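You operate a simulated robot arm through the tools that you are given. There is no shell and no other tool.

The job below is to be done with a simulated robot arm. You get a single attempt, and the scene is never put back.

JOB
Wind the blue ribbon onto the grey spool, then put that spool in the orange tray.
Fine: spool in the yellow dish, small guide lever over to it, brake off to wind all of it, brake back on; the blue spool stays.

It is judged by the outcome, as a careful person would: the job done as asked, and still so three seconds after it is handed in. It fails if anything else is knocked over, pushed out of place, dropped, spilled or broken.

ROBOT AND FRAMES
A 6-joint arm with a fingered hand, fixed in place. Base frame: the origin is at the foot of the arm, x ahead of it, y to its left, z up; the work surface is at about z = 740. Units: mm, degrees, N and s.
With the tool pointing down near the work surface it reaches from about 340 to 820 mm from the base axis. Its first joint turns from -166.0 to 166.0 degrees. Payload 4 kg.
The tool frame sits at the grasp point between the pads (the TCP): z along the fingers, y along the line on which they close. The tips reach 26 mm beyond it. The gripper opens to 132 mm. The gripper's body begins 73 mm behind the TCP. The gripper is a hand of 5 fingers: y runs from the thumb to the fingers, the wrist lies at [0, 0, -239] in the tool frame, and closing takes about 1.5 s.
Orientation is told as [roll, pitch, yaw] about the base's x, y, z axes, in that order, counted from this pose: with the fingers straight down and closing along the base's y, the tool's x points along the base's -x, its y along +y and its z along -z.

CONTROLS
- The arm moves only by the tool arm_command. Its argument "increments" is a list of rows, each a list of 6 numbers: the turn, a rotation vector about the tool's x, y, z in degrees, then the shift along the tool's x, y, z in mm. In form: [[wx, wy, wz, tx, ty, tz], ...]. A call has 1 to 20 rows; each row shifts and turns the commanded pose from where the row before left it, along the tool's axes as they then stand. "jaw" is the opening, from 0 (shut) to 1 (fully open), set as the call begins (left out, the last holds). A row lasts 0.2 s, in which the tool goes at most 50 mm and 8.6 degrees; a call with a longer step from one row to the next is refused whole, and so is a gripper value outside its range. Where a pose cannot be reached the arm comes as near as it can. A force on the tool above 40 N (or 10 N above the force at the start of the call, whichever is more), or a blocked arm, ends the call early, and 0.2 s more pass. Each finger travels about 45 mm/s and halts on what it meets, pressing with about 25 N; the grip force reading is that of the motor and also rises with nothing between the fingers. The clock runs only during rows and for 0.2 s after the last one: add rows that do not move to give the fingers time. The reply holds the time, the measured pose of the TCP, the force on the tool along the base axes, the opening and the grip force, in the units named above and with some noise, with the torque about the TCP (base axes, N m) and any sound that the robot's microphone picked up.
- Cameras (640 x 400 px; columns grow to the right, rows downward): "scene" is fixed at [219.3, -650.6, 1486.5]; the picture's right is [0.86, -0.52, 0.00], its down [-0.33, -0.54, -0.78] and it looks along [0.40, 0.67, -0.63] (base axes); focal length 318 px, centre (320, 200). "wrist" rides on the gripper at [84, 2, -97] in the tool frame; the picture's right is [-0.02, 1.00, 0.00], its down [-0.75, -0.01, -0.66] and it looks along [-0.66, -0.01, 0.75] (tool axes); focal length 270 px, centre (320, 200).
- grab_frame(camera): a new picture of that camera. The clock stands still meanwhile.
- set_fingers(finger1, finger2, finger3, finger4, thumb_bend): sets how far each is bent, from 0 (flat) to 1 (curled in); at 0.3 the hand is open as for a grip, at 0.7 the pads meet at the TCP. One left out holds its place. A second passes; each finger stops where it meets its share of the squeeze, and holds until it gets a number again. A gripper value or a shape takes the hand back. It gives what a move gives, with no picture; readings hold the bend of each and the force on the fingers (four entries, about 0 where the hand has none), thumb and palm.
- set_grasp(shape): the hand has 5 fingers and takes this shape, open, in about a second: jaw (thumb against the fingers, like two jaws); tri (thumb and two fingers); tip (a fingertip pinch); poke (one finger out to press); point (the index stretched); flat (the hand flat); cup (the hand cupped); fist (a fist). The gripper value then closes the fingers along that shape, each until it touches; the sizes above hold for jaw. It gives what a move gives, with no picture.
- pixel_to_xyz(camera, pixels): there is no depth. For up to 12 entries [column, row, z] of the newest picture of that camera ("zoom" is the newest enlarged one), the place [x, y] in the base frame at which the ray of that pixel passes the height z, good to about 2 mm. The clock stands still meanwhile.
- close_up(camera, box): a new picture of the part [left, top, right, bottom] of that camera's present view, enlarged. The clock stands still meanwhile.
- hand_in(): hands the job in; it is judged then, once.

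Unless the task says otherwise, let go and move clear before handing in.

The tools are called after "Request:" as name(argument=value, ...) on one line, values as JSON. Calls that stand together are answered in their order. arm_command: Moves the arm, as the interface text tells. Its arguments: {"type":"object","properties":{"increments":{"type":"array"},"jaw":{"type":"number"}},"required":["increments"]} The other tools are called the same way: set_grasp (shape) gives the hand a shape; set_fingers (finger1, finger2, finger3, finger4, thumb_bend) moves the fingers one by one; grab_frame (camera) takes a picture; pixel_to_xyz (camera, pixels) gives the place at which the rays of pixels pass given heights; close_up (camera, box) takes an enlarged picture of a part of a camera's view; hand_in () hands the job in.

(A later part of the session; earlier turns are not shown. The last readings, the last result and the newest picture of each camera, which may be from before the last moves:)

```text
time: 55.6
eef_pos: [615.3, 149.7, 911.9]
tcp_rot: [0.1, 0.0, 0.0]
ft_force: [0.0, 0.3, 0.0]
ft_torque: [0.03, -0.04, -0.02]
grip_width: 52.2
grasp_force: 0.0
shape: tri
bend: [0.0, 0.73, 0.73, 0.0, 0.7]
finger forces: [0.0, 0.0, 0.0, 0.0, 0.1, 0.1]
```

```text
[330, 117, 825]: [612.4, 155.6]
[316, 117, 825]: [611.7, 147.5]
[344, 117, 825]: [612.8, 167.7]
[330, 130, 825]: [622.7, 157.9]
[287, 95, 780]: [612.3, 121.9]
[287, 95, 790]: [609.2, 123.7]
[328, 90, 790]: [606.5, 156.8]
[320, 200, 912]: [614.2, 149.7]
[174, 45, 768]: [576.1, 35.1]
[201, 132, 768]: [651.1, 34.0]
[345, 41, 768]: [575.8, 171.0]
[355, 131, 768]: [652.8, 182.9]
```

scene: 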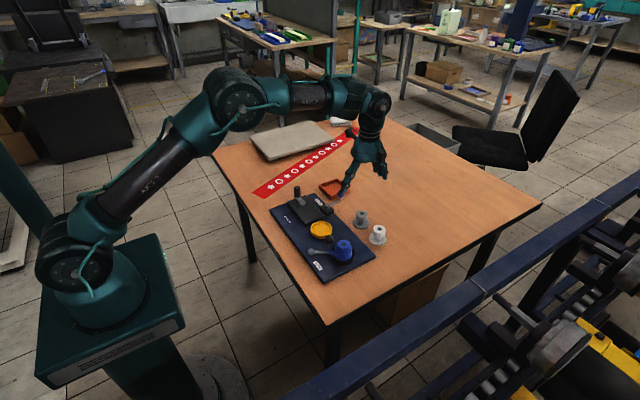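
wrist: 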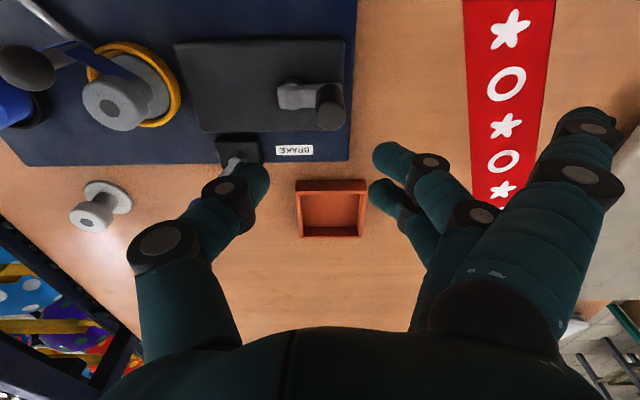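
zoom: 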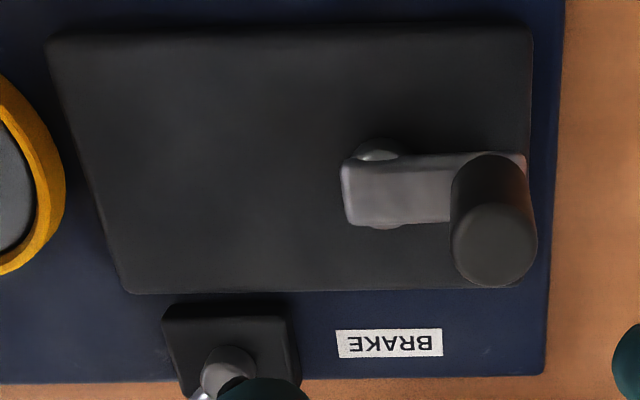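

No arrow is visible; the handle's top centre is ≈(611.5,156.3) with diameter ≈20 mm, and the hub is near (611.5,126), giving a crank radius of ≈30 mm. I'll descend around the handle, still open.

Request:
arm_command(increments=[[0, 0, 0, 1.6, 3.3, 15], [0, 0, 0, 1.6, 3.3, 15], [0, 0, 0, 0, 0, 15], [0, 0, 0, 0, 0, 15], [0, 0, 0, 0, 0, 15], [0, 0, 0, 0, 0, 14], [0, 0, 0, 0, 0, 0]])

Request:
grab_frame(camera="wrist")

Request:
close_up(camera="scene", box=[270, 150, 350, 230])

```text
time: 57.2
eef_pos: [611.8, 156.3, 820.8]
tcp_rot: [-0.1, -0.1, 0.0]
ft_force: [-0.5, 0.2, -0.4]
ft_torque: [0.0, 0.0, -0.02]
grip_width: 52.1
grasp_force: 0.0
shape: tri
bend: [0.0, 0.73, 0.73, 0.0, 0.7]
finger forces: [0.0, 0.0, 0.1, 0.0, 0.0, 0.1]
```

```text
taken
```

wrist: 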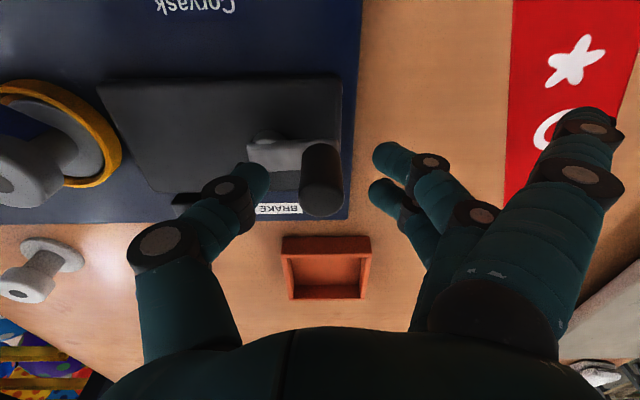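

```text
5.00 times, centred on (310, 190) of scene
```

zoom: 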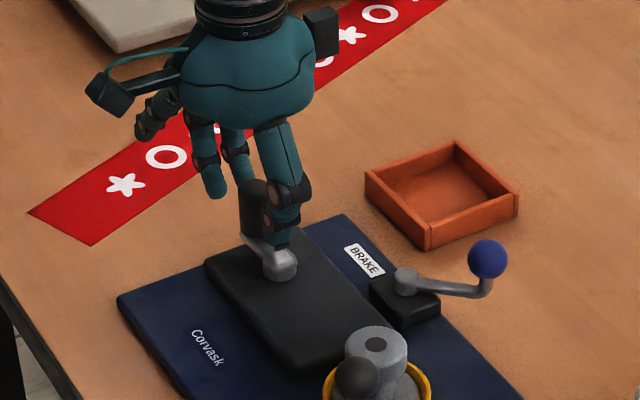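

The handle (wrist px 322,200) is centred between thumb and fingers. I'll close on it.

Request:
arm_command(increments=[[0, 0, 0, 0, 0, 0], [0, 0, 0, 0, 0, 0], [0, 0, 0, 0, 0, 0], [0, 0, 0, 0, 0, 0], [0, 0, 0, 0, 0, 0], [0, 0, 0, 0, 0, 0]], jaw=0.0)

Request:
grab_frame(camera="wrist")

Request:
close_up(camera="wrist", box=[200, 100, 400, 240])

```text
time: 58.6
eef_pos: [611.9, 156.3, 822.9]
tcp_rot: [0.1, 0.0, -0.1]
ft_force: [0.0, 0.6, -0.6]
ft_torque: [0.06, 0.01, 0.03]
grip_width: 12.2
grasp_force: 24.5
shape: tri
bend: [0.26, 0.71, 0.72, 0.26, 0.7]
finger forces: [0.1, 10.9, 10.8, 0.0, 21.1, 0.0]
```

```text
taken
```

wrist: 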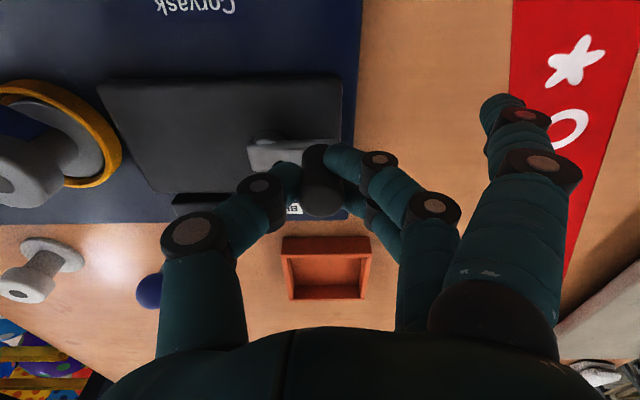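

```text
2.86 times, centred on (300, 170) of wrist
```

zoom: 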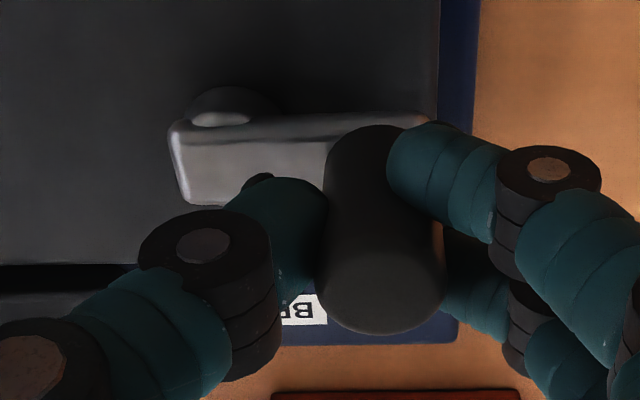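

The handle is gripped (10.9/10.8/21.1 N). I'll try a small clockwise (seen from above) arc of 30° about the estimated hub and read the forces.

Request:
arm_command(increments=[[0, 0, 0, -5.21, -0.46, 0], [0, 0, 0, -5.05, -1.35, 0], [0, 0, 0, -4.74, -2.21, 0], [0, 0, 0, 0, 0, 0]])

Request:
close_up(camera="wrist", box=[200, 100, 400, 240])

Request:
close_up(camera="scene", box=[290, 200, 370, 280])

```text
time: 59.6
eef_pos: [624.7, 154.0, 823.2]
tcp_rot: [0.0, 0.0, 0.0]
ft_force: [-17.0, 10.0, 0.0]
ft_torque: [0.31, 0.32, 0.07]
grip_width: 11.4
grasp_force: 24.6
shape: tri
bend: [0.26, 0.7, 0.71, 0.26, 0.7]
finger forces: [0.0, 21.9, 12.9, 0.0, 17.7, 0.0]
```

```text
2.86 times, centred on (300, 170) of wrist
```

zoom: 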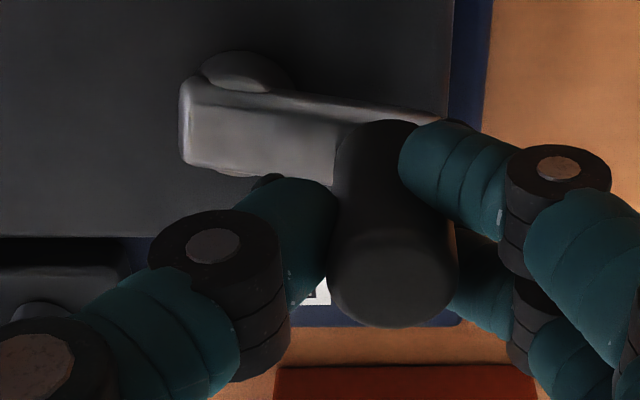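

```text
5.00 times, centred on (330, 240) of scene
```

zoom: 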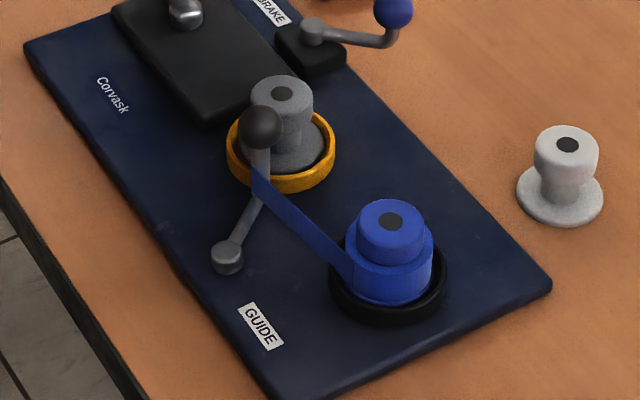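

The crank arm turned only ~11° while the tool felt ~19 N of purely tangential resistance. I'll hold still for a moment to see whether it creeps (damping) or stays blocked.

Request:
arm_command(increments=[[0, 0, 0, 0, 0, 0], [0, 0, 0, 0, 0, 0], [0, 0, 0, 0, 0, 0], [0, 0, 0, 0, 0, 0], [0, 0, 0, 0, 0, 0]])

Request:
close_up(camera="wrist", box=[200, 100, 400, 240])

```text
time: 60.8
eef_pos: [626.0, 153.2, 823.1]
tcp_rot: [0.0, 0.1, 0.1]
ft_force: [-13.8, 10.0, 0.6]
ft_torque: [0.31, 0.24, 0.06]
grip_width: 10.6
grasp_force: 25.0
shape: tri
bend: [0.26, 0.7, 0.71, 0.26, 0.7]
finger forces: [0.0, 20.4, 13.1, 0.0, 16.9, 0.0]
```

```text
2.86 times, centred on (300, 170) of wrist
```

zoom: 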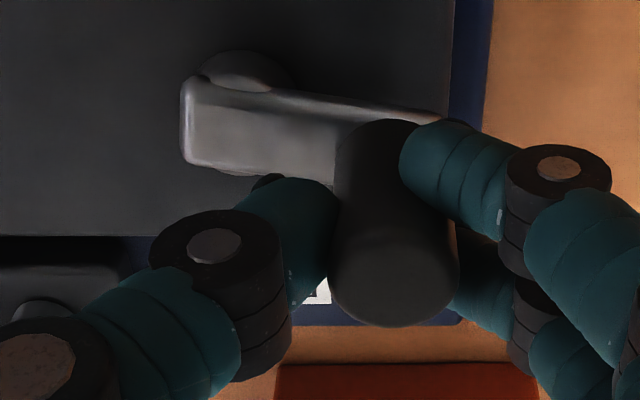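

It stays blocked (about 17 N static) in this direction. I'll return to the start and try counter-clockwise.

Request:
arm_command(increments=[[0, 0, 0, 4.74, 2.21, 0], [0, 0, 0, 5.05, 1.35, 0], [0, 0, 0, 5.21, 0.46, 0], [0, 0, 0, 0, 0, 0]])

Request:
arm_command(increments=[[0, 0, 0, 5.21, -0.46, 0], [0, 0, 0, 5.05, -1.35, 0], [0, 0, 0, 4.74, -2.21, 0], [0, 0, 0, 0, 0, 0]])

Request:
close_up(camera="wrist", box=[200, 100, 400, 240])

```text
time: 61.8
eef_pos: [610.6, 155.9, 822.9]
tcp_rot: [0.0, -0.1, -0.1]
ft_force: [3.0, -10.6, -0.6]
ft_torque: [-0.19, -0.06, -0.05]
grip_width: 10.3
grasp_force: 24.9
shape: tri
bend: [0.26, 0.7, 0.71, 0.26, 0.7]
finger forces: [0.0, 9.8, 11.1, 0.1, 25.7, 0.1]
```

```text
time: 62.8
eef_pos: [596.3, 152.2, 824.1]
tcp_rot: [0.0, -0.1, 0.1]
ft_force: [17.1, -20.0, -0.1]
ft_torque: [-0.37, -0.25, 0.04]
grip_width: 10.9
grasp_force: 25.3
shape: tri
bend: [0.26, 0.71, 0.71, 0.26, 0.7]
finger forces: [0.0, 6.9, 12.8, 0.0, 29.2, 0.0]
```

```text
2.86 times, centred on (300, 170) of wrist
```

zoom: 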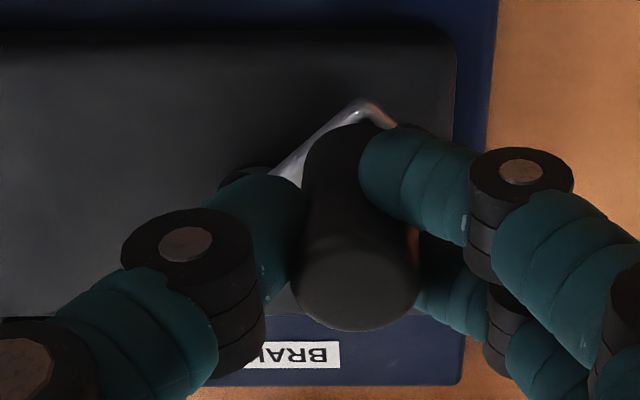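

Counter-clockwise the arm followed with only ~5 N tangential resistance, but ~26 N radially, so my hub estimate is off. I'll relax by stopping here and look at the crank from the scene camera.

Request:
close_up(camera="scene", box=[275, 165, 335, 225])

Request:
close_up(camera="scene", box=[290, 200, 370, 280])

Request:
grab_frame(camera="wrist")

```text
6.67 times, centred on (305, 195) of scene
```

zoom: 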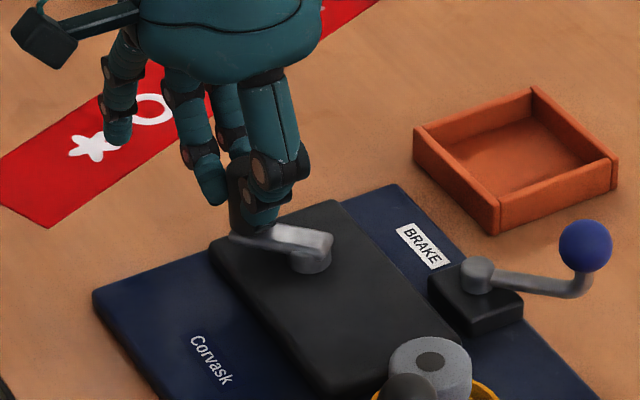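

```text
5.00 times, centred on (330, 240) of scene
```

zoom: 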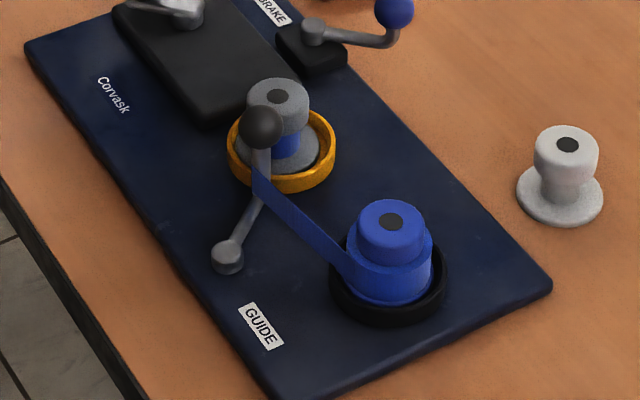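

```text
taken
```

wrist: 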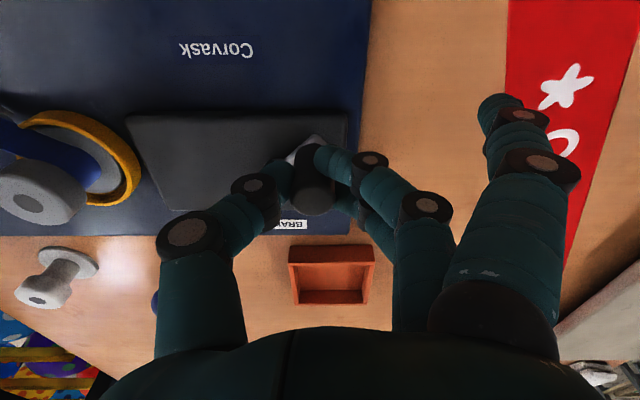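

Blue ribbon now shows on the grey spool's waist (scene zoom 285,145), so counter-clockwise is the winding direction. I'll release the handle and rise to measure the hub and handle accurately.

Request:
arm_command(increments=[[0, 0, 0, 0, 0, 0], [0, 0, 0, 0, 0, 0], [0, 0, 0, 0, 0, 0], [0, 0, 0, 0, 0, -15], [0, 0, 0, 0, 0, -20], [0, 0, 0, 10, 0, -25], [0, 0, 0, 20, 0, -30], [0, 0, 0, 0, 0, 0], [0, 0, 0, 0, 0, 0]], jaw=0.4)

Request:
grab_frame(camera="wrist")

Request:
close_up(camera="wrist", box=[210, 40, 390, 190])

Request:
close_up(camera="scene", box=[275, 165, 335, 225])

```text
time: 64.8
eef_pos: [568.3, 153.5, 912.0]
tcp_rot: [0.0, 0.0, 0.0]
ft_force: [-0.8, 0.5, 0.4]
ft_torque: [-0.02, 0.01, -0.02]
grip_width: 52.0
grasp_force: 0.0
shape: tri
bend: [0.0, 0.73, 0.73, 0.0, 0.7]
finger forces: [0.0, 0.0, 0.0, 0.0, 0.1, 0.0]
```

```text
taken
```

wrist: 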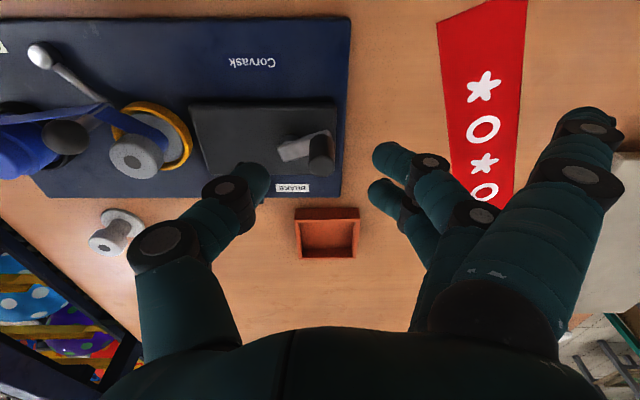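

```text
2.67 times, centred on (300, 115) of wrist
```

zoom: 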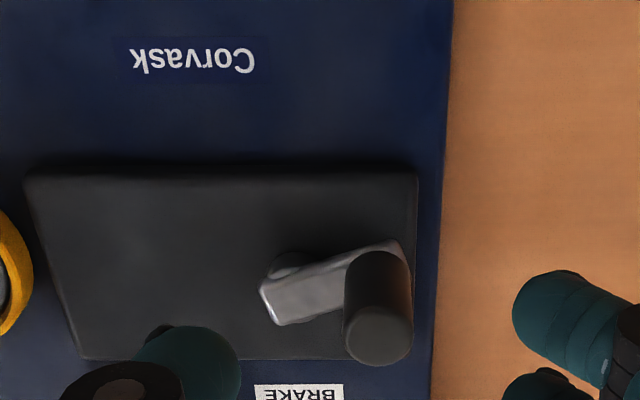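

```text
6.67 times, centred on (305, 195) of scene
```

zoom: 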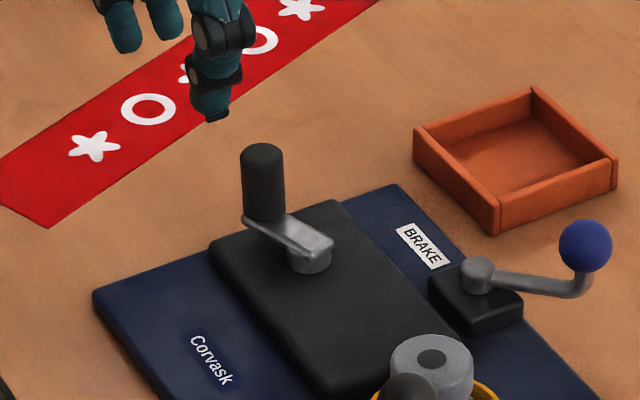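

Request:
pixel_to_xyz(camera="zoom", pixels=[[262, 152, 825], [262, 152, 829], [262, 152, 833], [310, 245, 785], [310, 245, 790], [310, 262, 770], [310, 262, 775], [263, 218, 790], [263, 218, 795]])

Request:
pixel_to_xyz(camera="wrist", pixels=[[321.8, 167, 825], [321.8, 167, 829], [321.8, 167, 833], [290, 146, 785], [290, 146, 790], [290, 146, 775], [282, 150, 790], [329, 133, 790]])

```text
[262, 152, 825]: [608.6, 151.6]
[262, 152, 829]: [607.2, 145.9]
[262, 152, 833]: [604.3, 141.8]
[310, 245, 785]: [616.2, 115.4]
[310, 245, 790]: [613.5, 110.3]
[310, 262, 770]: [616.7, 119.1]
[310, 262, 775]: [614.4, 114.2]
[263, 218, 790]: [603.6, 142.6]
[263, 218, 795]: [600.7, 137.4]
```

```text
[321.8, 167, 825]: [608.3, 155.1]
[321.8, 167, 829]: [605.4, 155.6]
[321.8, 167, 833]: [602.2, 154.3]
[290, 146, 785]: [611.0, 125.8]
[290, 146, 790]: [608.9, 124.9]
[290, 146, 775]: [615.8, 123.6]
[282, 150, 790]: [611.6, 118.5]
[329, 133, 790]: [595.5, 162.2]
```

My height and position estimates of the crank conflict, so I'll shift the hand to get a near-vertical camera view over the crank, where height errors matter little.

Request:
arm_command(increments=[[0, 0, 0, -28, -4, 0], [0, 0, 0, -30, -4, 0], [0, 0, 0, -28, -4, 0], [0, 0, 0, 0, 0, 0], [0, 0, 0, 0, 0, 0]])

Request:
grab_frame(camera="wrist")

Request:
close_up(camera="wrist", box=[220, 0, 400, 110])

```text
time: 66.0
eef_pos: [652.9, 141.7, 911.6]
tcp_rot: [0.0, 0.0, -0.1]
ft_force: [0.1, 0.6, 0.3]
ft_torque: [0.05, -0.04, -0.01]
grip_width: 52.1
grasp_force: 0.1
shape: tri
bend: [0.0, 0.73, 0.73, 0.0, 0.7]
finger forces: [0.0, 0.0, 0.1, 0.0, 0.1, 0.1]
```

```text
taken
```

wrist: 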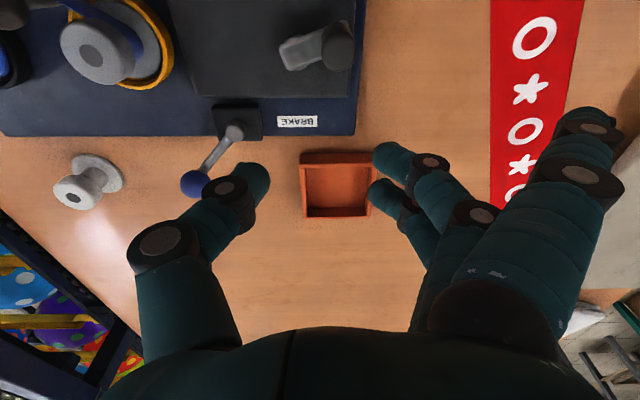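

```text
3.56 times, centred on (310, 55) of wrist
```

zoom: 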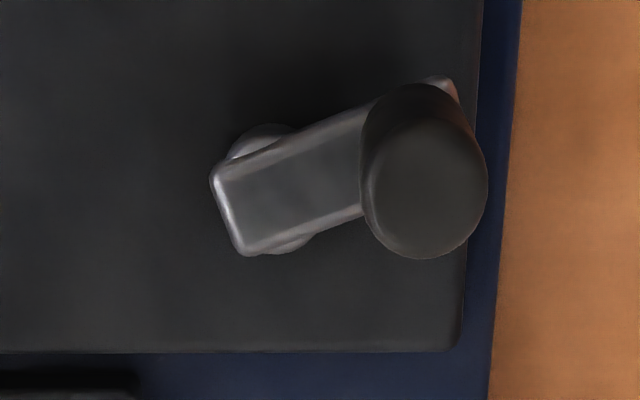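

This near-vertical view shows the hub lobes clearly (zoom ~277,189) and the handle top (428,190). I'll convert these.

Request:
pixel_to_xyz(camera="zoom", pixels=[[428, 190, 822], [428, 190, 826], [428, 190, 830], [277, 189, 770], [277, 189, 778], [228, 217, 785], [212, 178, 785], [245, 255, 785], [450, 80, 785], [363, 190, 825], [488, 185, 825], [428, 258, 825]])

```text
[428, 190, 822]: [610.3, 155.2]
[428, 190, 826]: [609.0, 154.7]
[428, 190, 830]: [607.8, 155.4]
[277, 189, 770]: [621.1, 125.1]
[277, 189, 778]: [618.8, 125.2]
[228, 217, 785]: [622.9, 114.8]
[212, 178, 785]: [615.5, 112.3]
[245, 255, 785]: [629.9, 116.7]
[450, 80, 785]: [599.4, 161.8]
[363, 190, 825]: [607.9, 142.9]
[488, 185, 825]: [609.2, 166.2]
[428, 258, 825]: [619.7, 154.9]
```

The hub is at ≈(619.5,125.2) and the handle at ≈(609.2,155), so the crank radius is ≈31.7 mm and my earlier centre was 8 mm off in x. I'll go back over the handle with this corrected geometry.

Request:
arm_command(increments=[[0, 0, 0, 22, 6.7, 0], [0, 0, 0, 21.7, 6.6, 0], [0, 0, 0, 0, 0, 20], [0, 0, 0, 0, 0, 20], [0, 0, 0, 0, 0, 20], [0, 0, 0, 0, 0, 15], [0, 0, 0, 0, 0, 14], [0, 0, 0, 0, 0, 0]])

Request:
grab_frame(camera="wrist")

```text
time: 67.8
eef_pos: [607.1, 152.1, 823.5]
tcp_rot: [-0.1, 0.0, -0.1]
ft_force: [-0.3, 0.0, 0.3]
ft_torque: [-0.04, 0.01, -0.05]
grip_width: 51.9
grasp_force: 0.0
shape: tri
bend: [0.0, 0.73, 0.73, 0.0, 0.7]
finger forces: [0.0, 0.1, 0.1, 0.0, 0.0, 0.0]
```

```text
taken
```

wrist: 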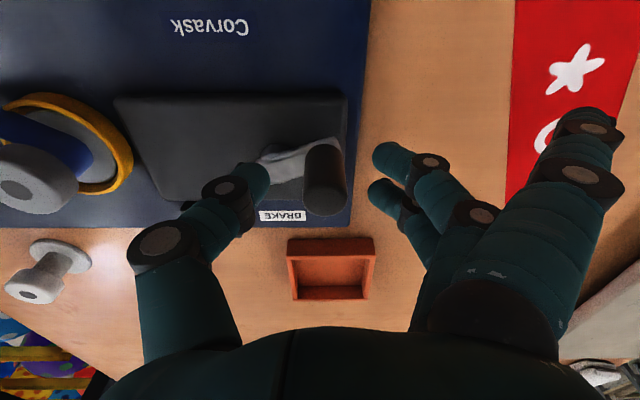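

The handle top is at px (325,201), i.e. 2 mm toward +y. I'll adjust by that, close, and try the first 60° counter-clockwise about the new centre.

Request:
arm_command(increments=[[0, 0, 0, -1.2, 2.4, 0], [0, 0, 0, 0, 0, 0], [0, 0, 0, 0, 0, 0], [0, 0, 0, 0, 0, 0], [0, 0, 0, 0, 0, 0], [0, 0, 0, 0, 0, 0], [0, 0, 0, 0, 0, 0]], jaw=0.0)

Request:
arm_command(increments=[[0, 0, 0, 5.91, -2.95, 0], [0, 0, 0, 5.17, -4.11, 0], [0, 0, 0, 4.2, -5.1, 0], [0, 0, 0, 0, 0, 0]])

Request:
close_up(camera="scene", box=[275, 165, 365, 265])

```text
time: 69.4
eef_pos: [608.1, 155.1, 824.0]
tcp_rot: [0.0, 0.0, 0.0]
ft_force: [-0.4, 0.2, 0.4]
ft_torque: [0.08, 0.02, 0.0]
grip_width: 12.1
grasp_force: 25.1
shape: tri
bend: [0.26, 0.71, 0.72, 0.26, 0.7]
finger forces: [0.1, 10.0, 13.5, 0.0, 19.8, 0.0]
```

```text
time: 70.4
eef_pos: [592.7, 143.7, 823.8]
tcp_rot: [0.1, 0.1, 0.2]
ft_force: [-9.6, 6.6, 1.4]
ft_torque: [0.22, 0.18, 0.03]
grip_width: 11.0
grasp_force: 25.0
shape: tri
bend: [0.26, 0.7, 0.71, 0.26, 0.7]
finger forces: [0.0, 17.3, 15.6, 0.0, 18.4, 0.0]
```

```text
4.00 times, centred on (320, 215) of scene
```

zoom: 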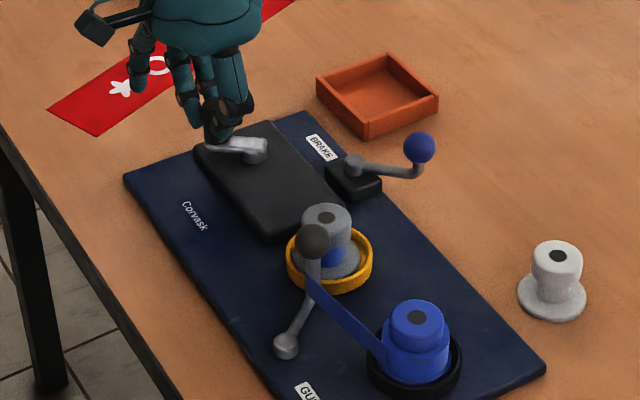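

Tangential resistance is now ~0, with an 11 N outward radial force, so the real circle is ~1.8 mm further out on this side; ribbon keeps building on the grey spool. I'll adapt the centre to ≈(616.5,124.5) and continue in small arcs.

Request:
arm_command(increments=[[0, 0, 0, 4.7, -3.9, 0], [0, 0, 0, 2.4, -6.2, 0], [0, 0, 0, 1.1, -6.6, 0], [0, 0, 0, 0, 0, 0]])

```text
time: 71.4
eef_pos: [585.0, 129.0, 825.6]
tcp_rot: [0.0, -0.1, -0.1]
ft_force: [4.2, -0.5, -0.7]
ft_torque: [0.07, -0.05, -0.03]
grip_width: 10.5
grasp_force: 24.2
shape: tri
bend: [0.26, 0.7, 0.71, 0.26, 0.7]
finger forces: [0.1, 9.1, 13.8, 0.1, 19.6, 0.0]
```

Force is small now (4 N). I'll continue the arc to 225° with centre (617,124.8), R 31.6.

Request:
arm_command(increments=[[0, 0, 0, -1.2, -6.3, 0], [0, 0, 0, -1.7, -6.4, 0], [0, 0, 0, -3.0, -5.9, 0], [0, 0, 0, -4.2, -5.1, 0], [0, 0, 0, 0, 0, 0]])

```text
time: 72.6
eef_pos: [595.0, 105.0, 824.3]
tcp_rot: [-0.1, 0.1, 0.0]
ft_force: [-11.8, -15.8, 0.1]
ft_torque: [-0.28, 0.2, -0.13]
grip_width: 11.2
grasp_force: 24.7
shape: tri
bend: [0.26, 0.7, 0.71, 0.26, 0.7]
finger forces: [0.0, 13.7, 10.1, 0.0, 30.2, 0.1]
```

Request:
arm_command(increments=[[0, 0, 0, 0, 0, 0]])

Request:
grab_frame(camera="wrist")

Request:
close_up(camera="scene", box=[275, 165, 365, 265])

```text
time: 73.0
eef_pos: [594.7, 103.7, 824.6]
tcp_rot: [0.1, 0.0, 0.1]
ft_force: [-13.5, -16.8, -0.5]
ft_torque: [-0.32, 0.24, -0.11]
grip_width: 11.7
grasp_force: 25.1
shape: tri
bend: [0.26, 0.7, 0.71, 0.26, 0.7]
finger forces: [0.0, 14.1, 9.8, 0.1, 31.0, 0.0]
```

```text
taken
```

wrist: 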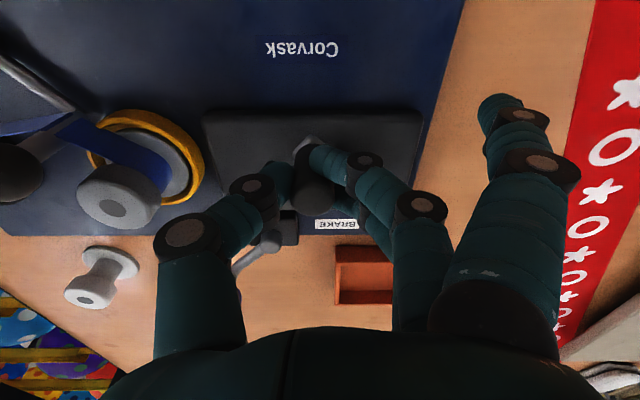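

```text
4.00 times, centred on (320, 215) of scene
```

zoom: 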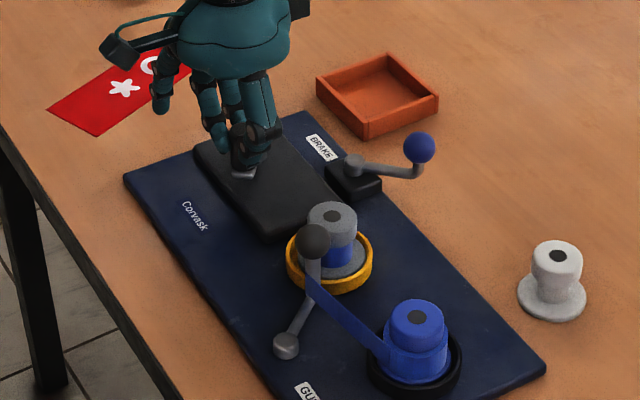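

Request:
close_up(camera="wrist", box=[230, 110, 400, 240])

Request:
pixel_to_xyz(camera="wrist", pixels=[[314, 193, 825], [320, 200, 824]])

```text
3.08 times, centred on (315, 175) of wrist
```

zoom: 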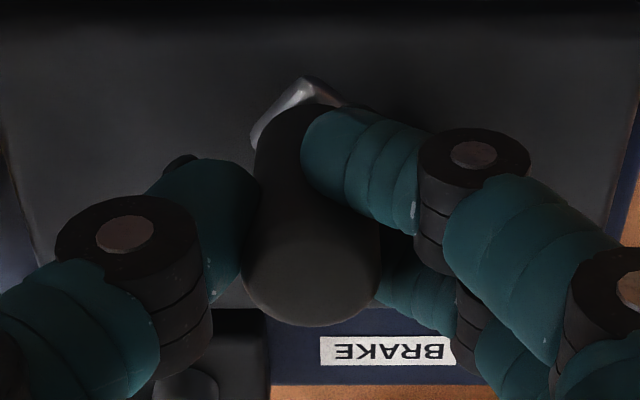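

```text
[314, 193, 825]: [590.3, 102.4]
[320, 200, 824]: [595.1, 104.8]
```

Radial force is ~20 N here, so the centre still isn't right. Rather than strain the mechanism I'll release, return to the near-vertical viewpoint, and measure the handle in this new position.

Request:
arm_command(increments=[[0, 0, 0, 0, 0, 0], [0, 0, 0, 0, 0, 0], [0, 0, 0, 0, 0, 0], [0, 0, 0, 0, 0, -15], [0, 0, 0, 0, 0, -20], [0, 0, 0, 0, 0, -25], [0, 0, 0, -20, 10, -28], [0, 0, 0, -30, 15, 0], [0, 0, 0, 0, 0, 0], [0, 0, 0, 0, 0, 0]], jaw=0.4)

Request:
grab_frame(camera="wrist")

Request:
close_up(camera="wrist", box=[220, 0, 400, 110])

Request:
close_up(camera="scene", box=[275, 165, 365, 265])

```text
time: 75.2
eef_pos: [646.2, 128.3, 912.9]
tcp_rot: [0.0, 0.0, -0.1]
ft_force: [0.3, 0.2, -0.3]
ft_torque: [-0.05, 0.0, 0.03]
grip_width: 51.9
grasp_force: 0.1
shape: tri
bend: [0.0, 0.73, 0.73, 0.0, 0.7]
finger forces: [0.1, 0.0, 0.0, 0.1, 0.0, 0.0]
```

```text
taken
```

wrist: 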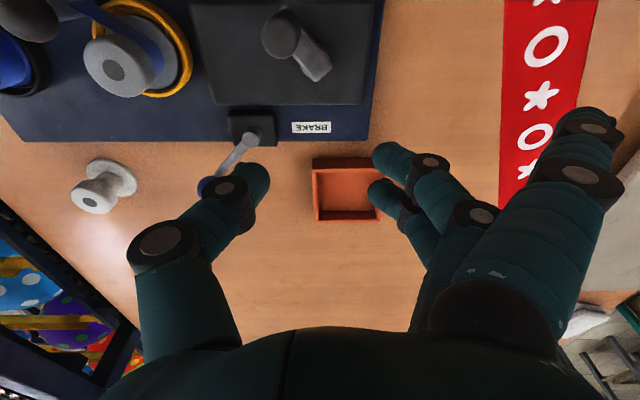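

```text
3.56 times, centred on (310, 55) of wrist
```

zoom: 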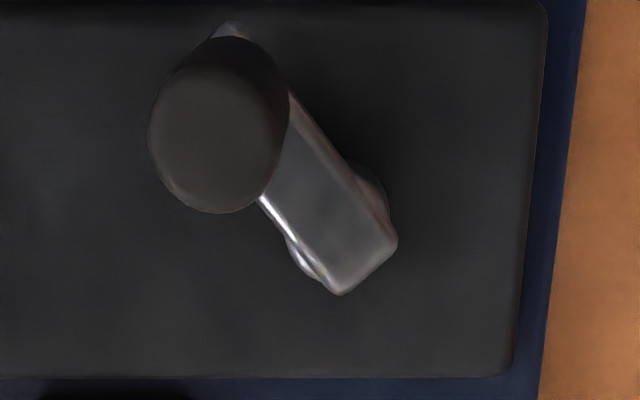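

```text
4.00 times, centred on (320, 215) of scene
```

zoom: 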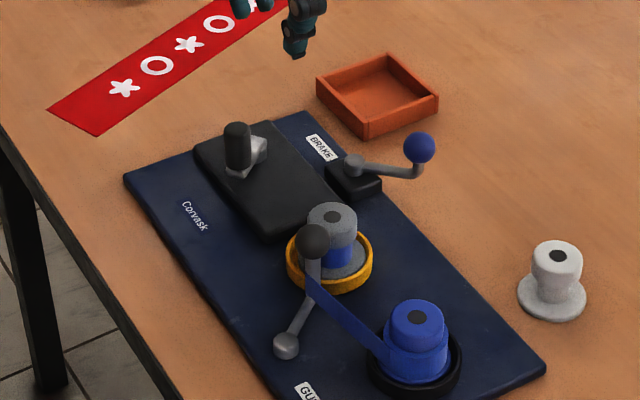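

Request:
pixel_to_xyz(camera="zoom", pixels=[[0, 0, 740]])

Request:
close_up(camera="wrist", box=[220, 0, 400, 110])

Request:
pixel_to_xyz(camera="zoom", pixels=[[208, 140, 825], [148, 135, 825], [275, 140, 825], [208, 213, 825], [338, 226, 770], [338, 226, 776], [372, 195, 772], [305, 262, 772], [340, 293, 785], [397, 243, 785], [511, 375, 768], [545, 5, 768]])

```text
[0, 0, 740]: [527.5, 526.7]
```

```text
3.56 times, centred on (310, 55) of wrist
```

zoom: 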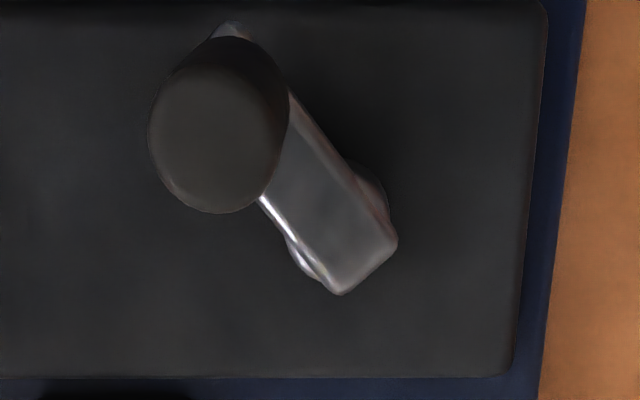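

```text
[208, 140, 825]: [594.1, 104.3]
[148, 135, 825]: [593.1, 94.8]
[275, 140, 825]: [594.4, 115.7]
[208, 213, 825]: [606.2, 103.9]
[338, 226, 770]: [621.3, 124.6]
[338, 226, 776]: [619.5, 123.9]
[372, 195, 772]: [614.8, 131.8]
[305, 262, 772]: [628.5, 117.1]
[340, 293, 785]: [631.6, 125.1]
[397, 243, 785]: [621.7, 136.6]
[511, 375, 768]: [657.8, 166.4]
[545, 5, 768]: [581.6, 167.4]
```

Both near-vertical views agree on a hub at ≈(619.5,124.5), and combining them with the force data gives the best fit: centre ≈(618,124.1), radius ≈33. I'll go back down around the handle at its present ≈220° position.

Request:
arm_command(increments=[[0, 0, 0, 18, -8.4, 0], [0, 0, 0, 17, -8.4, 0], [0, 0, 0, 17, -8.4, 0], [0, 0, 0, 0, 0, 20], [0, 0, 0, 0, 0, 20], [0, 0, 0, 0, 0, 20], [0, 0, 0, 0, 0, 15], [0, 0, 0, 0, 0, 14], [0, 0, 0, 0, 0, 0], [0, 0, 0, 0, 0, 0]])

Request:
grab_frame(camera="wrist")

Request:
close_up(camera="wrist", box=[230, 110, 400, 240])

```text
time: 77.4
eef_pos: [593.0, 104.7, 825.0]
tcp_rot: [0.0, -0.1, 0.1]
ft_force: [0.1, 0.2, 1.0]
ft_torque: [0.03, -0.01, 0.02]
grip_width: 51.8
grasp_force: 0.0
shape: tri
bend: [0.0, 0.73, 0.73, 0.0, 0.7]
finger forces: [0.0, 0.0, 0.1, 0.0, 0.0, 0.0]
```

```text
taken
```

wrist: 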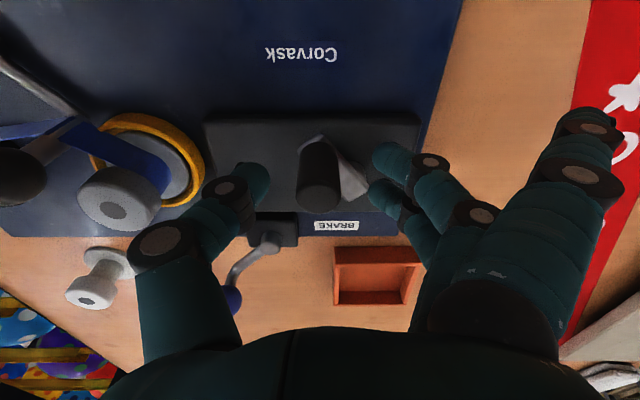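

```text
3.08 times, centred on (315, 175) of wrist
```

zoom: 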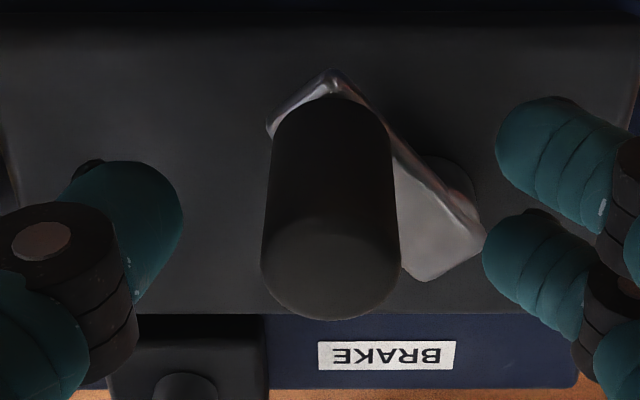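

The handle is well centred between thumb and fingers. I'll close and proceed 48° to check the radial force with the new centre.

Request:
arm_command(increments=[[0, 0, 0, 0, 0, 0], [0, 0, 0, 0, 0, 0], [0, 0, 0, 0, 0, 0], [0, 0, 0, 0, 0, 0], [0, 0, 0, 0, 0, 0], [0, 0, 0, 0, 0, 0]], jaw=0.0)

Request:
arm_command(increments=[[0, 0, 0, -4.79, -4.96, 0], [0, 0, 0, -5.72, -3.86, 0], [0, 0, 0, -6.4, -2.58, 0], [0, 0, 0, 0, 0, 0]])

```text
time: 78.8
eef_pos: [592.1, 104.5, 825.3]
tcp_rot: [-0.1, 0.0, 0.0]
ft_force: [-0.8, -0.3, -0.1]
ft_torque: [0.01, 0.0, 0.01]
grip_width: 12.2
grasp_force: 25.1
shape: tri
bend: [0.25, 0.7, 0.72, 0.25, 0.7]
finger forces: [0.0, 9.5, 11.7, 0.0, 21.8, 0.0]
```

```text
time: 79.8
eef_pos: [610.5, 94.2, 824.6]
tcp_rot: [0.0, -0.1, 0.1]
ft_force: [2.2, 5.6, 10.4]
ft_torque: [0.17, -0.05, 0.03]
grip_width: 12.2
grasp_force: 25.0
shape: tri
bend: [0.26, 0.7, 0.72, 0.26, 0.71]
finger forces: [0.1, 12.5, 15.9, 0.1, 22.3, 0.0]
```

Tangential is fine and radial is only ~6 N, but there's 10 N upward: the fingertips are rubbing on the crank arm. I'll briefly open, raise 5 mm, and re-close.

Request:
arm_command(increments=[[0, 0, 0, 0, 0, 0], [0, 0, 0, 0, 0, 0], [0, 0, 0, 0, 0.8, -5], [0, 0, 0, 0, 0, 0]], jaw=0.25)

Request:
close_up(camera="wrist", box=[230, 110, 400, 240])

Request:
close_up(camera="scene", box=[275, 165, 365, 265])

```text
time: 80.8
eef_pos: [610.3, 94.8, 827.6]
tcp_rot: [-0.1, -0.1, 0.0]
ft_force: [-0.8, -0.5, 0.7]
ft_torque: [0.02, -0.03, -0.01]
grip_width: 32.4
grasp_force: 0.1
shape: tri
bend: [0.0, 0.73, 0.73, 0.0, 0.7]
finger forces: [0.1, 0.1, 0.0, 0.0, 0.0, 0.0]
```

```text
3.08 times, centred on (315, 175) of wrist
```

zoom: 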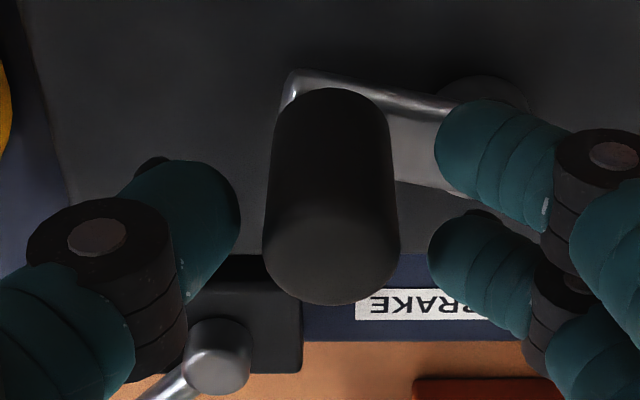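

```text
4.00 times, centred on (320, 215) of scene
```

zoom: 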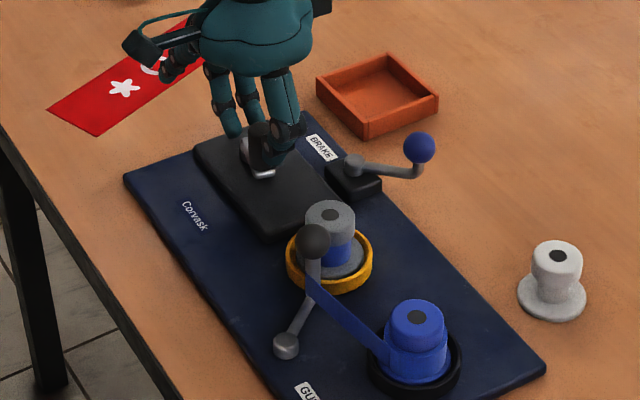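

The handle is centred and free of vertical load. I'll close again and continue the next arc (6 steps of 12°).

Request:
arm_command(increments=[[0, 0, 0, 0, 0, 0], [0, 0, 0, 0, 0, 0], [0, 0, 0, 0, 0, 0], [0, 0, 0, 0, 0, 0], [0, 0, 0, -6.8, -1.2, 0], [0, 0, 0, -6.9, 0.24, 0], [0, 0, 0, -6.7, 1.67, 0], [0, 0, 0, 0, 0, 0]], jaw=0.0)

```text
time: 82.6
eef_pos: [631.7, 94.9, 828.0]
tcp_rot: [0.0, 0.0, 0.1]
ft_force: [-1.2, 3.7, 0.1]
ft_torque: [0.09, 0.02, 0.0]
grip_width: 12.0
grasp_force: 24.7
shape: tri
bend: [0.26, 0.71, 0.71, 0.26, 0.7]
finger forces: [0.0, 11.2, 14.1, 0.1, 21.2, 0.0]
```

Forces are just ~4 N now. I'll continue the next 48° of the circle.

Request:
arm_command(increments=[[0, 0, 0, -6.0, 3.2, 0], [0, 0, 0, -5.3, 4.35, 0], [0, 0, 0, -4.4, 5.29, 0], [0, 0, 0, -3.2, 6.09, 0], [0, 0, 0, 0, 0, 0]])

```text
time: 83.8
eef_pos: [647.7, 113.2, 828.3]
tcp_rot: [0.1, 0.2, 0.1]
ft_force: [-20.1, 6.2, -0.5]
ft_torque: [0.23, 0.35, 0.03]
grip_width: 12.0
grasp_force: 25.0
shape: tri
bend: [0.26, 0.71, 0.71, 0.26, 0.7]
finger forces: [0.0, 20.6, 13.5, 0.1, 20.6, 0.0]
```

The +x side shows 21 N inward, so the real circle is a bit smaller: centre ≈(616,124.3), R≈31.6. I'll adapt and continue.

Request:
arm_command(increments=[[0, 0, 0, 2.5, 2.0, 0], [0, 0, 0, -1.0, 5.0, 0], [0, 0, 0, -0.3, 6.5, 0], [0, 0, 0, 1.2, 6.4, 0], [0, 0, 0, 2.5, 6.1, 0], [0, 0, 0, 0, 0, 0]])

```text
time: 85.2
eef_pos: [645.8, 140.8, 828.0]
tcp_rot: [0.0, -0.1, 0.1]
ft_force: [4.5, 3.8, 2.0]
ft_torque: [0.11, -0.09, 0.0]
grip_width: 11.5
grasp_force: 24.7
shape: tri
bend: [0.26, 0.71, 0.71, 0.26, 0.7]
finger forces: [0.0, 10.5, 16.7, 0.0, 21.9, 0.1]
```

Only ~6 N. Continuing to complete the first revolution.

Request:
arm_command(increments=[[0, 0, 0, 3.0, 6.4, 0], [0, 0, 0, 4.9, 4.6, 0], [0, 0, 0, 5.8, 3.4, 0], [0, 0, 0, 6.3, 2.2, 0], [0, 0, 0, 0, 0, 0]])

Request:
arm_command(increments=[[0, 0, 0, 6.6, 0.8, 0], [0, 0, 0, 6.7, -0.6, 0], [0, 0, 0, 0, 0, 0]])

Request:
close_up(camera="scene", box=[290, 200, 370, 280])

Request:
close_up(camera="wrist", box=[230, 110, 400, 240])

```text
time: 86.4
eef_pos: [622.6, 154.8, 828.7]
tcp_rot: [0.0, 0.1, 0.0]
ft_force: [0.5, 3.7, -0.7]
ft_torque: [0.19, 0.0, 0.03]
grip_width: 11.4
grasp_force: 24.6
shape: tri
bend: [0.26, 0.71, 0.71, 0.26, 0.7]
finger forces: [0.1, 11.9, 14.8, 0.1, 19.7, 0.0]
```

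```text
time: 87.2
eef_pos: [611.1, 157.0, 829.7]
tcp_rot: [-0.1, 0.0, 0.1]
ft_force: [0.3, 0.0, 0.7]
ft_torque: [0.11, 0.03, -0.01]
grip_width: 11.2
grasp_force: 24.8
shape: tri
bend: [0.26, 0.71, 0.71, 0.26, 0.7]
finger forces: [0.0, 10.7, 12.6, 0.1, 20.5, 0.1]
```

```text
5.00 times, centred on (330, 240) of scene
```

zoom: 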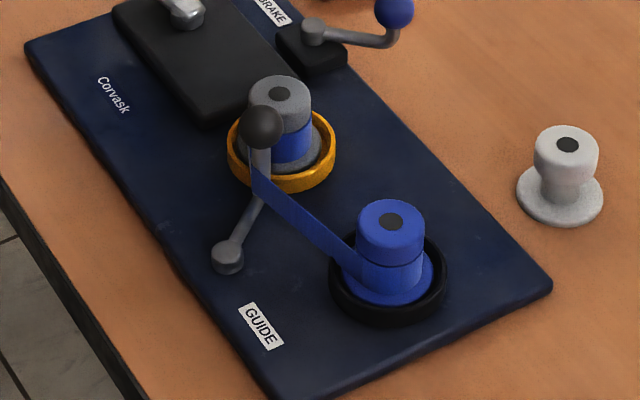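

```text
3.08 times, centred on (315, 175) of wrist
```

zoom: 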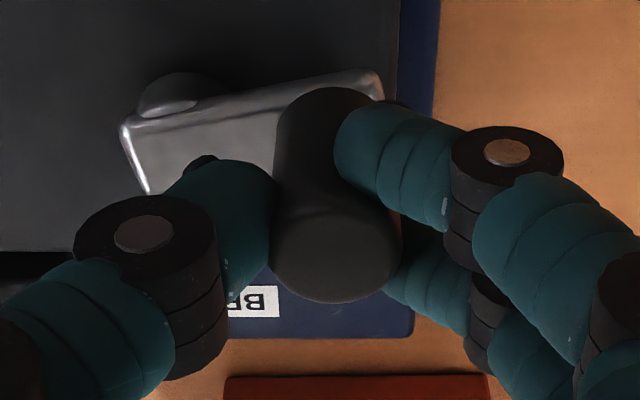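

One full turn is done with near-zero force at the end, and the ribbon pack on the blue spool has visibly shrunk while grey's grew. I'll start the second turn with the refined centre, 10 steps at a time.

Request:
arm_command(increments=[[0, 0, 0, 6.3, -1.9, 0], [0, 0, 0, 5.8, -3.3, 0], [0, 0, 0, 5.1, -4.3, 0], [0, 0, 0, 4.0, -5.3, 0], [0, 0, 0, 2.8, -6.0, 0], [0, 0, 0, 0, 0, 0]])

Request:
arm_command(increments=[[0, 0, 0, 1.5, -6.5, 0], [0, 0, 0, 0.1, -6.7, 0], [0, 0, 0, -1.3, -6.5, 0], [0, 0, 0, -2.6, -6.1, 0], [0, 0, 0, -3.8, -5.5, 0], [0, 0, 0, 0, 0, 0]])

```text
time: 88.6
eef_pos: [587.2, 134.8, 827.7]
tcp_rot: [0.0, 0.0, 0.0]
ft_force: [-4.6, 1.5, 0.7]
ft_torque: [0.06, 0.07, 0.04]
grip_width: 11.2
grasp_force: 24.6
shape: tri
bend: [0.26, 0.7, 0.71, 0.26, 0.7]
finger forces: [0.0, 13.9, 14.1, 0.0, 22.7, 0.0]
```

```text
time: 90.0
eef_pos: [593.9, 103.8, 829.1]
tcp_rot: [0.0, 0.0, 0.0]
ft_force: [-4.9, -4.0, 0.8]
ft_torque: [-0.04, 0.06, -0.02]
grip_width: 11.8
grasp_force: 24.8
shape: tri
bend: [0.26, 0.71, 0.71, 0.26, 0.7]
finger forces: [0.0, 13.0, 13.4, 0.1, 25.9, 0.0]
```

Forces stay around 5–6 N. Continuing the second half of this turn.

Request:
arm_command(increments=[[0, 0, 0, -4.7, -4.8, 0], [0, 0, 0, -5.7, -3.4, 0], [0, 0, 0, -6.2, -2.2, 0], [0, 0, 0, -6.6, -0.8, 0], [0, 0, 0, -6.7, 0.6, 0], [0, 0, 0, -6.3, 1.9, 0], [0, 0, 0, -5.8, 3.3, 0], [0, 0, 0, -5.1, 4.3, 0], [0, 0, 0, 0, 0, 0]])

Request:
arm_command(increments=[[0, 0, 0, -3.6, 5.5, 0], [0, 0, 0, -2.4, 6.2, 0], [0, 0, 0, -1.3, 6.5, 0], [0, 0, 0, -0.1, 6.7, 0], [0, 0, 0, 1.3, 6.5, 0], [0, 0, 0, 2.6, 6.1, 0], [0, 0, 0, 0, 0, 0]])

Request:
arm_command(increments=[[0, 0, 0, 3.8, 5.5, 0], [0, 0, 0, 4.9, 4.5, 0], [0, 0, 0, 5.7, 3.4, 0], [0, 0, 0, 6.2, 2.2, 0], [0, 0, 0, 6.6, 0.8, 0], [0, 0, 0, 6.7, -0.6, 0], [0, 0, 0, 0, 0, 0]])

Request:
close_up(camera="scene", box=[290, 200, 370, 280])

```text
time: 92.0
eef_pos: [640.3, 103.9, 829.2]
tcp_rot: [0.0, 0.0, 0.1]
ft_force: [-0.4, 0.4, -0.5]
ft_torque: [0.06, 0.02, 0.0]
grip_width: 11.4
grasp_force: 24.9
shape: tri
bend: [0.26, 0.71, 0.71, 0.26, 0.7]
finger forces: [0.0, 12.9, 14.7, 0.0, 22.2, 0.0]
```

```text
time: 93.6
eef_pos: [645.2, 141.1, 828.7]
tcp_rot: [-0.1, 0.0, 0.1]
ft_force: [8.5, 5.5, 0.5]
ft_torque: [0.16, -0.18, 0.02]
grip_width: 11.2
grasp_force: 24.9
shape: tri
bend: [0.26, 0.71, 0.71, 0.26, 0.7]
finger forces: [0.0, 12.6, 18.1, 0.0, 20.1, 0.1]
```

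```text
time: 95.2
eef_pos: [609.6, 155.5, 828.6]
tcp_rot: [0.0, 0.0, 0.1]
ft_force: [0.0, -3.4, 0.7]
ft_torque: [0.0, 0.0, -0.01]
grip_width: 11.5
grasp_force: 25.1
shape: tri
bend: [0.26, 0.71, 0.71, 0.26, 0.7]
finger forces: [0.0, 13.3, 14.6, 0.1, 24.5, 0.1]
```

```text
5.00 times, centred on (330, 240) of scene
```

zoom: 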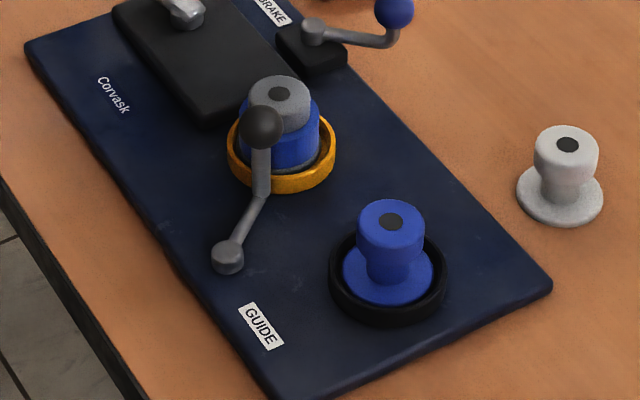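

The blue spool is bare, the ribbon span is gone and the grey spool carries the whole roll — all of it is wound. I'll release the handle, rise, and take a close look.

Request:
arm_command(increments=[[0, 0, 0, 0, 0, 0], [0, 0, 0, 0, 0, 0], [0, 0, 0, 0, 0, 0], [0, 0, 0, 0, 0, -15], [0, 0, 0, 0, 0, -20], [0, 0, 0, 0, 0, -25], [0, 0, 0, 0, 0, -25], [0, 0, 0, 0, 0, 0]], jaw=0.4)

Request:
close_up(camera="scene", box=[280, 190, 370, 280])

Request:
grab_frame(camera="wrist")

```text
time: 97.0
eef_pos: [609.9, 154.9, 915.6]
tcp_rot: [0.0, -0.1, 0.1]
ft_force: [-0.2, -0.3, -0.1]
ft_torque: [-0.02, 0.02, 0.04]
grip_width: 52.1
grasp_force: 0.0
shape: tri
bend: [0.0, 0.73, 0.73, 0.0, 0.7]
finger forces: [0.1, 0.0, 0.0, 0.1, 0.1, 0.0]
```

```text
4.44 times, centred on (325, 235) of scene
```

zoom: 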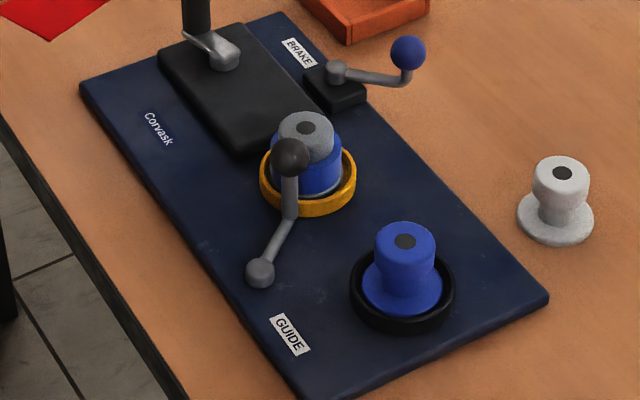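

```text
taken
```

wrist: 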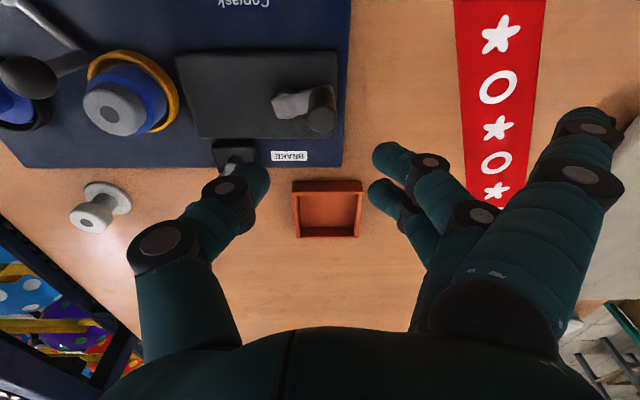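

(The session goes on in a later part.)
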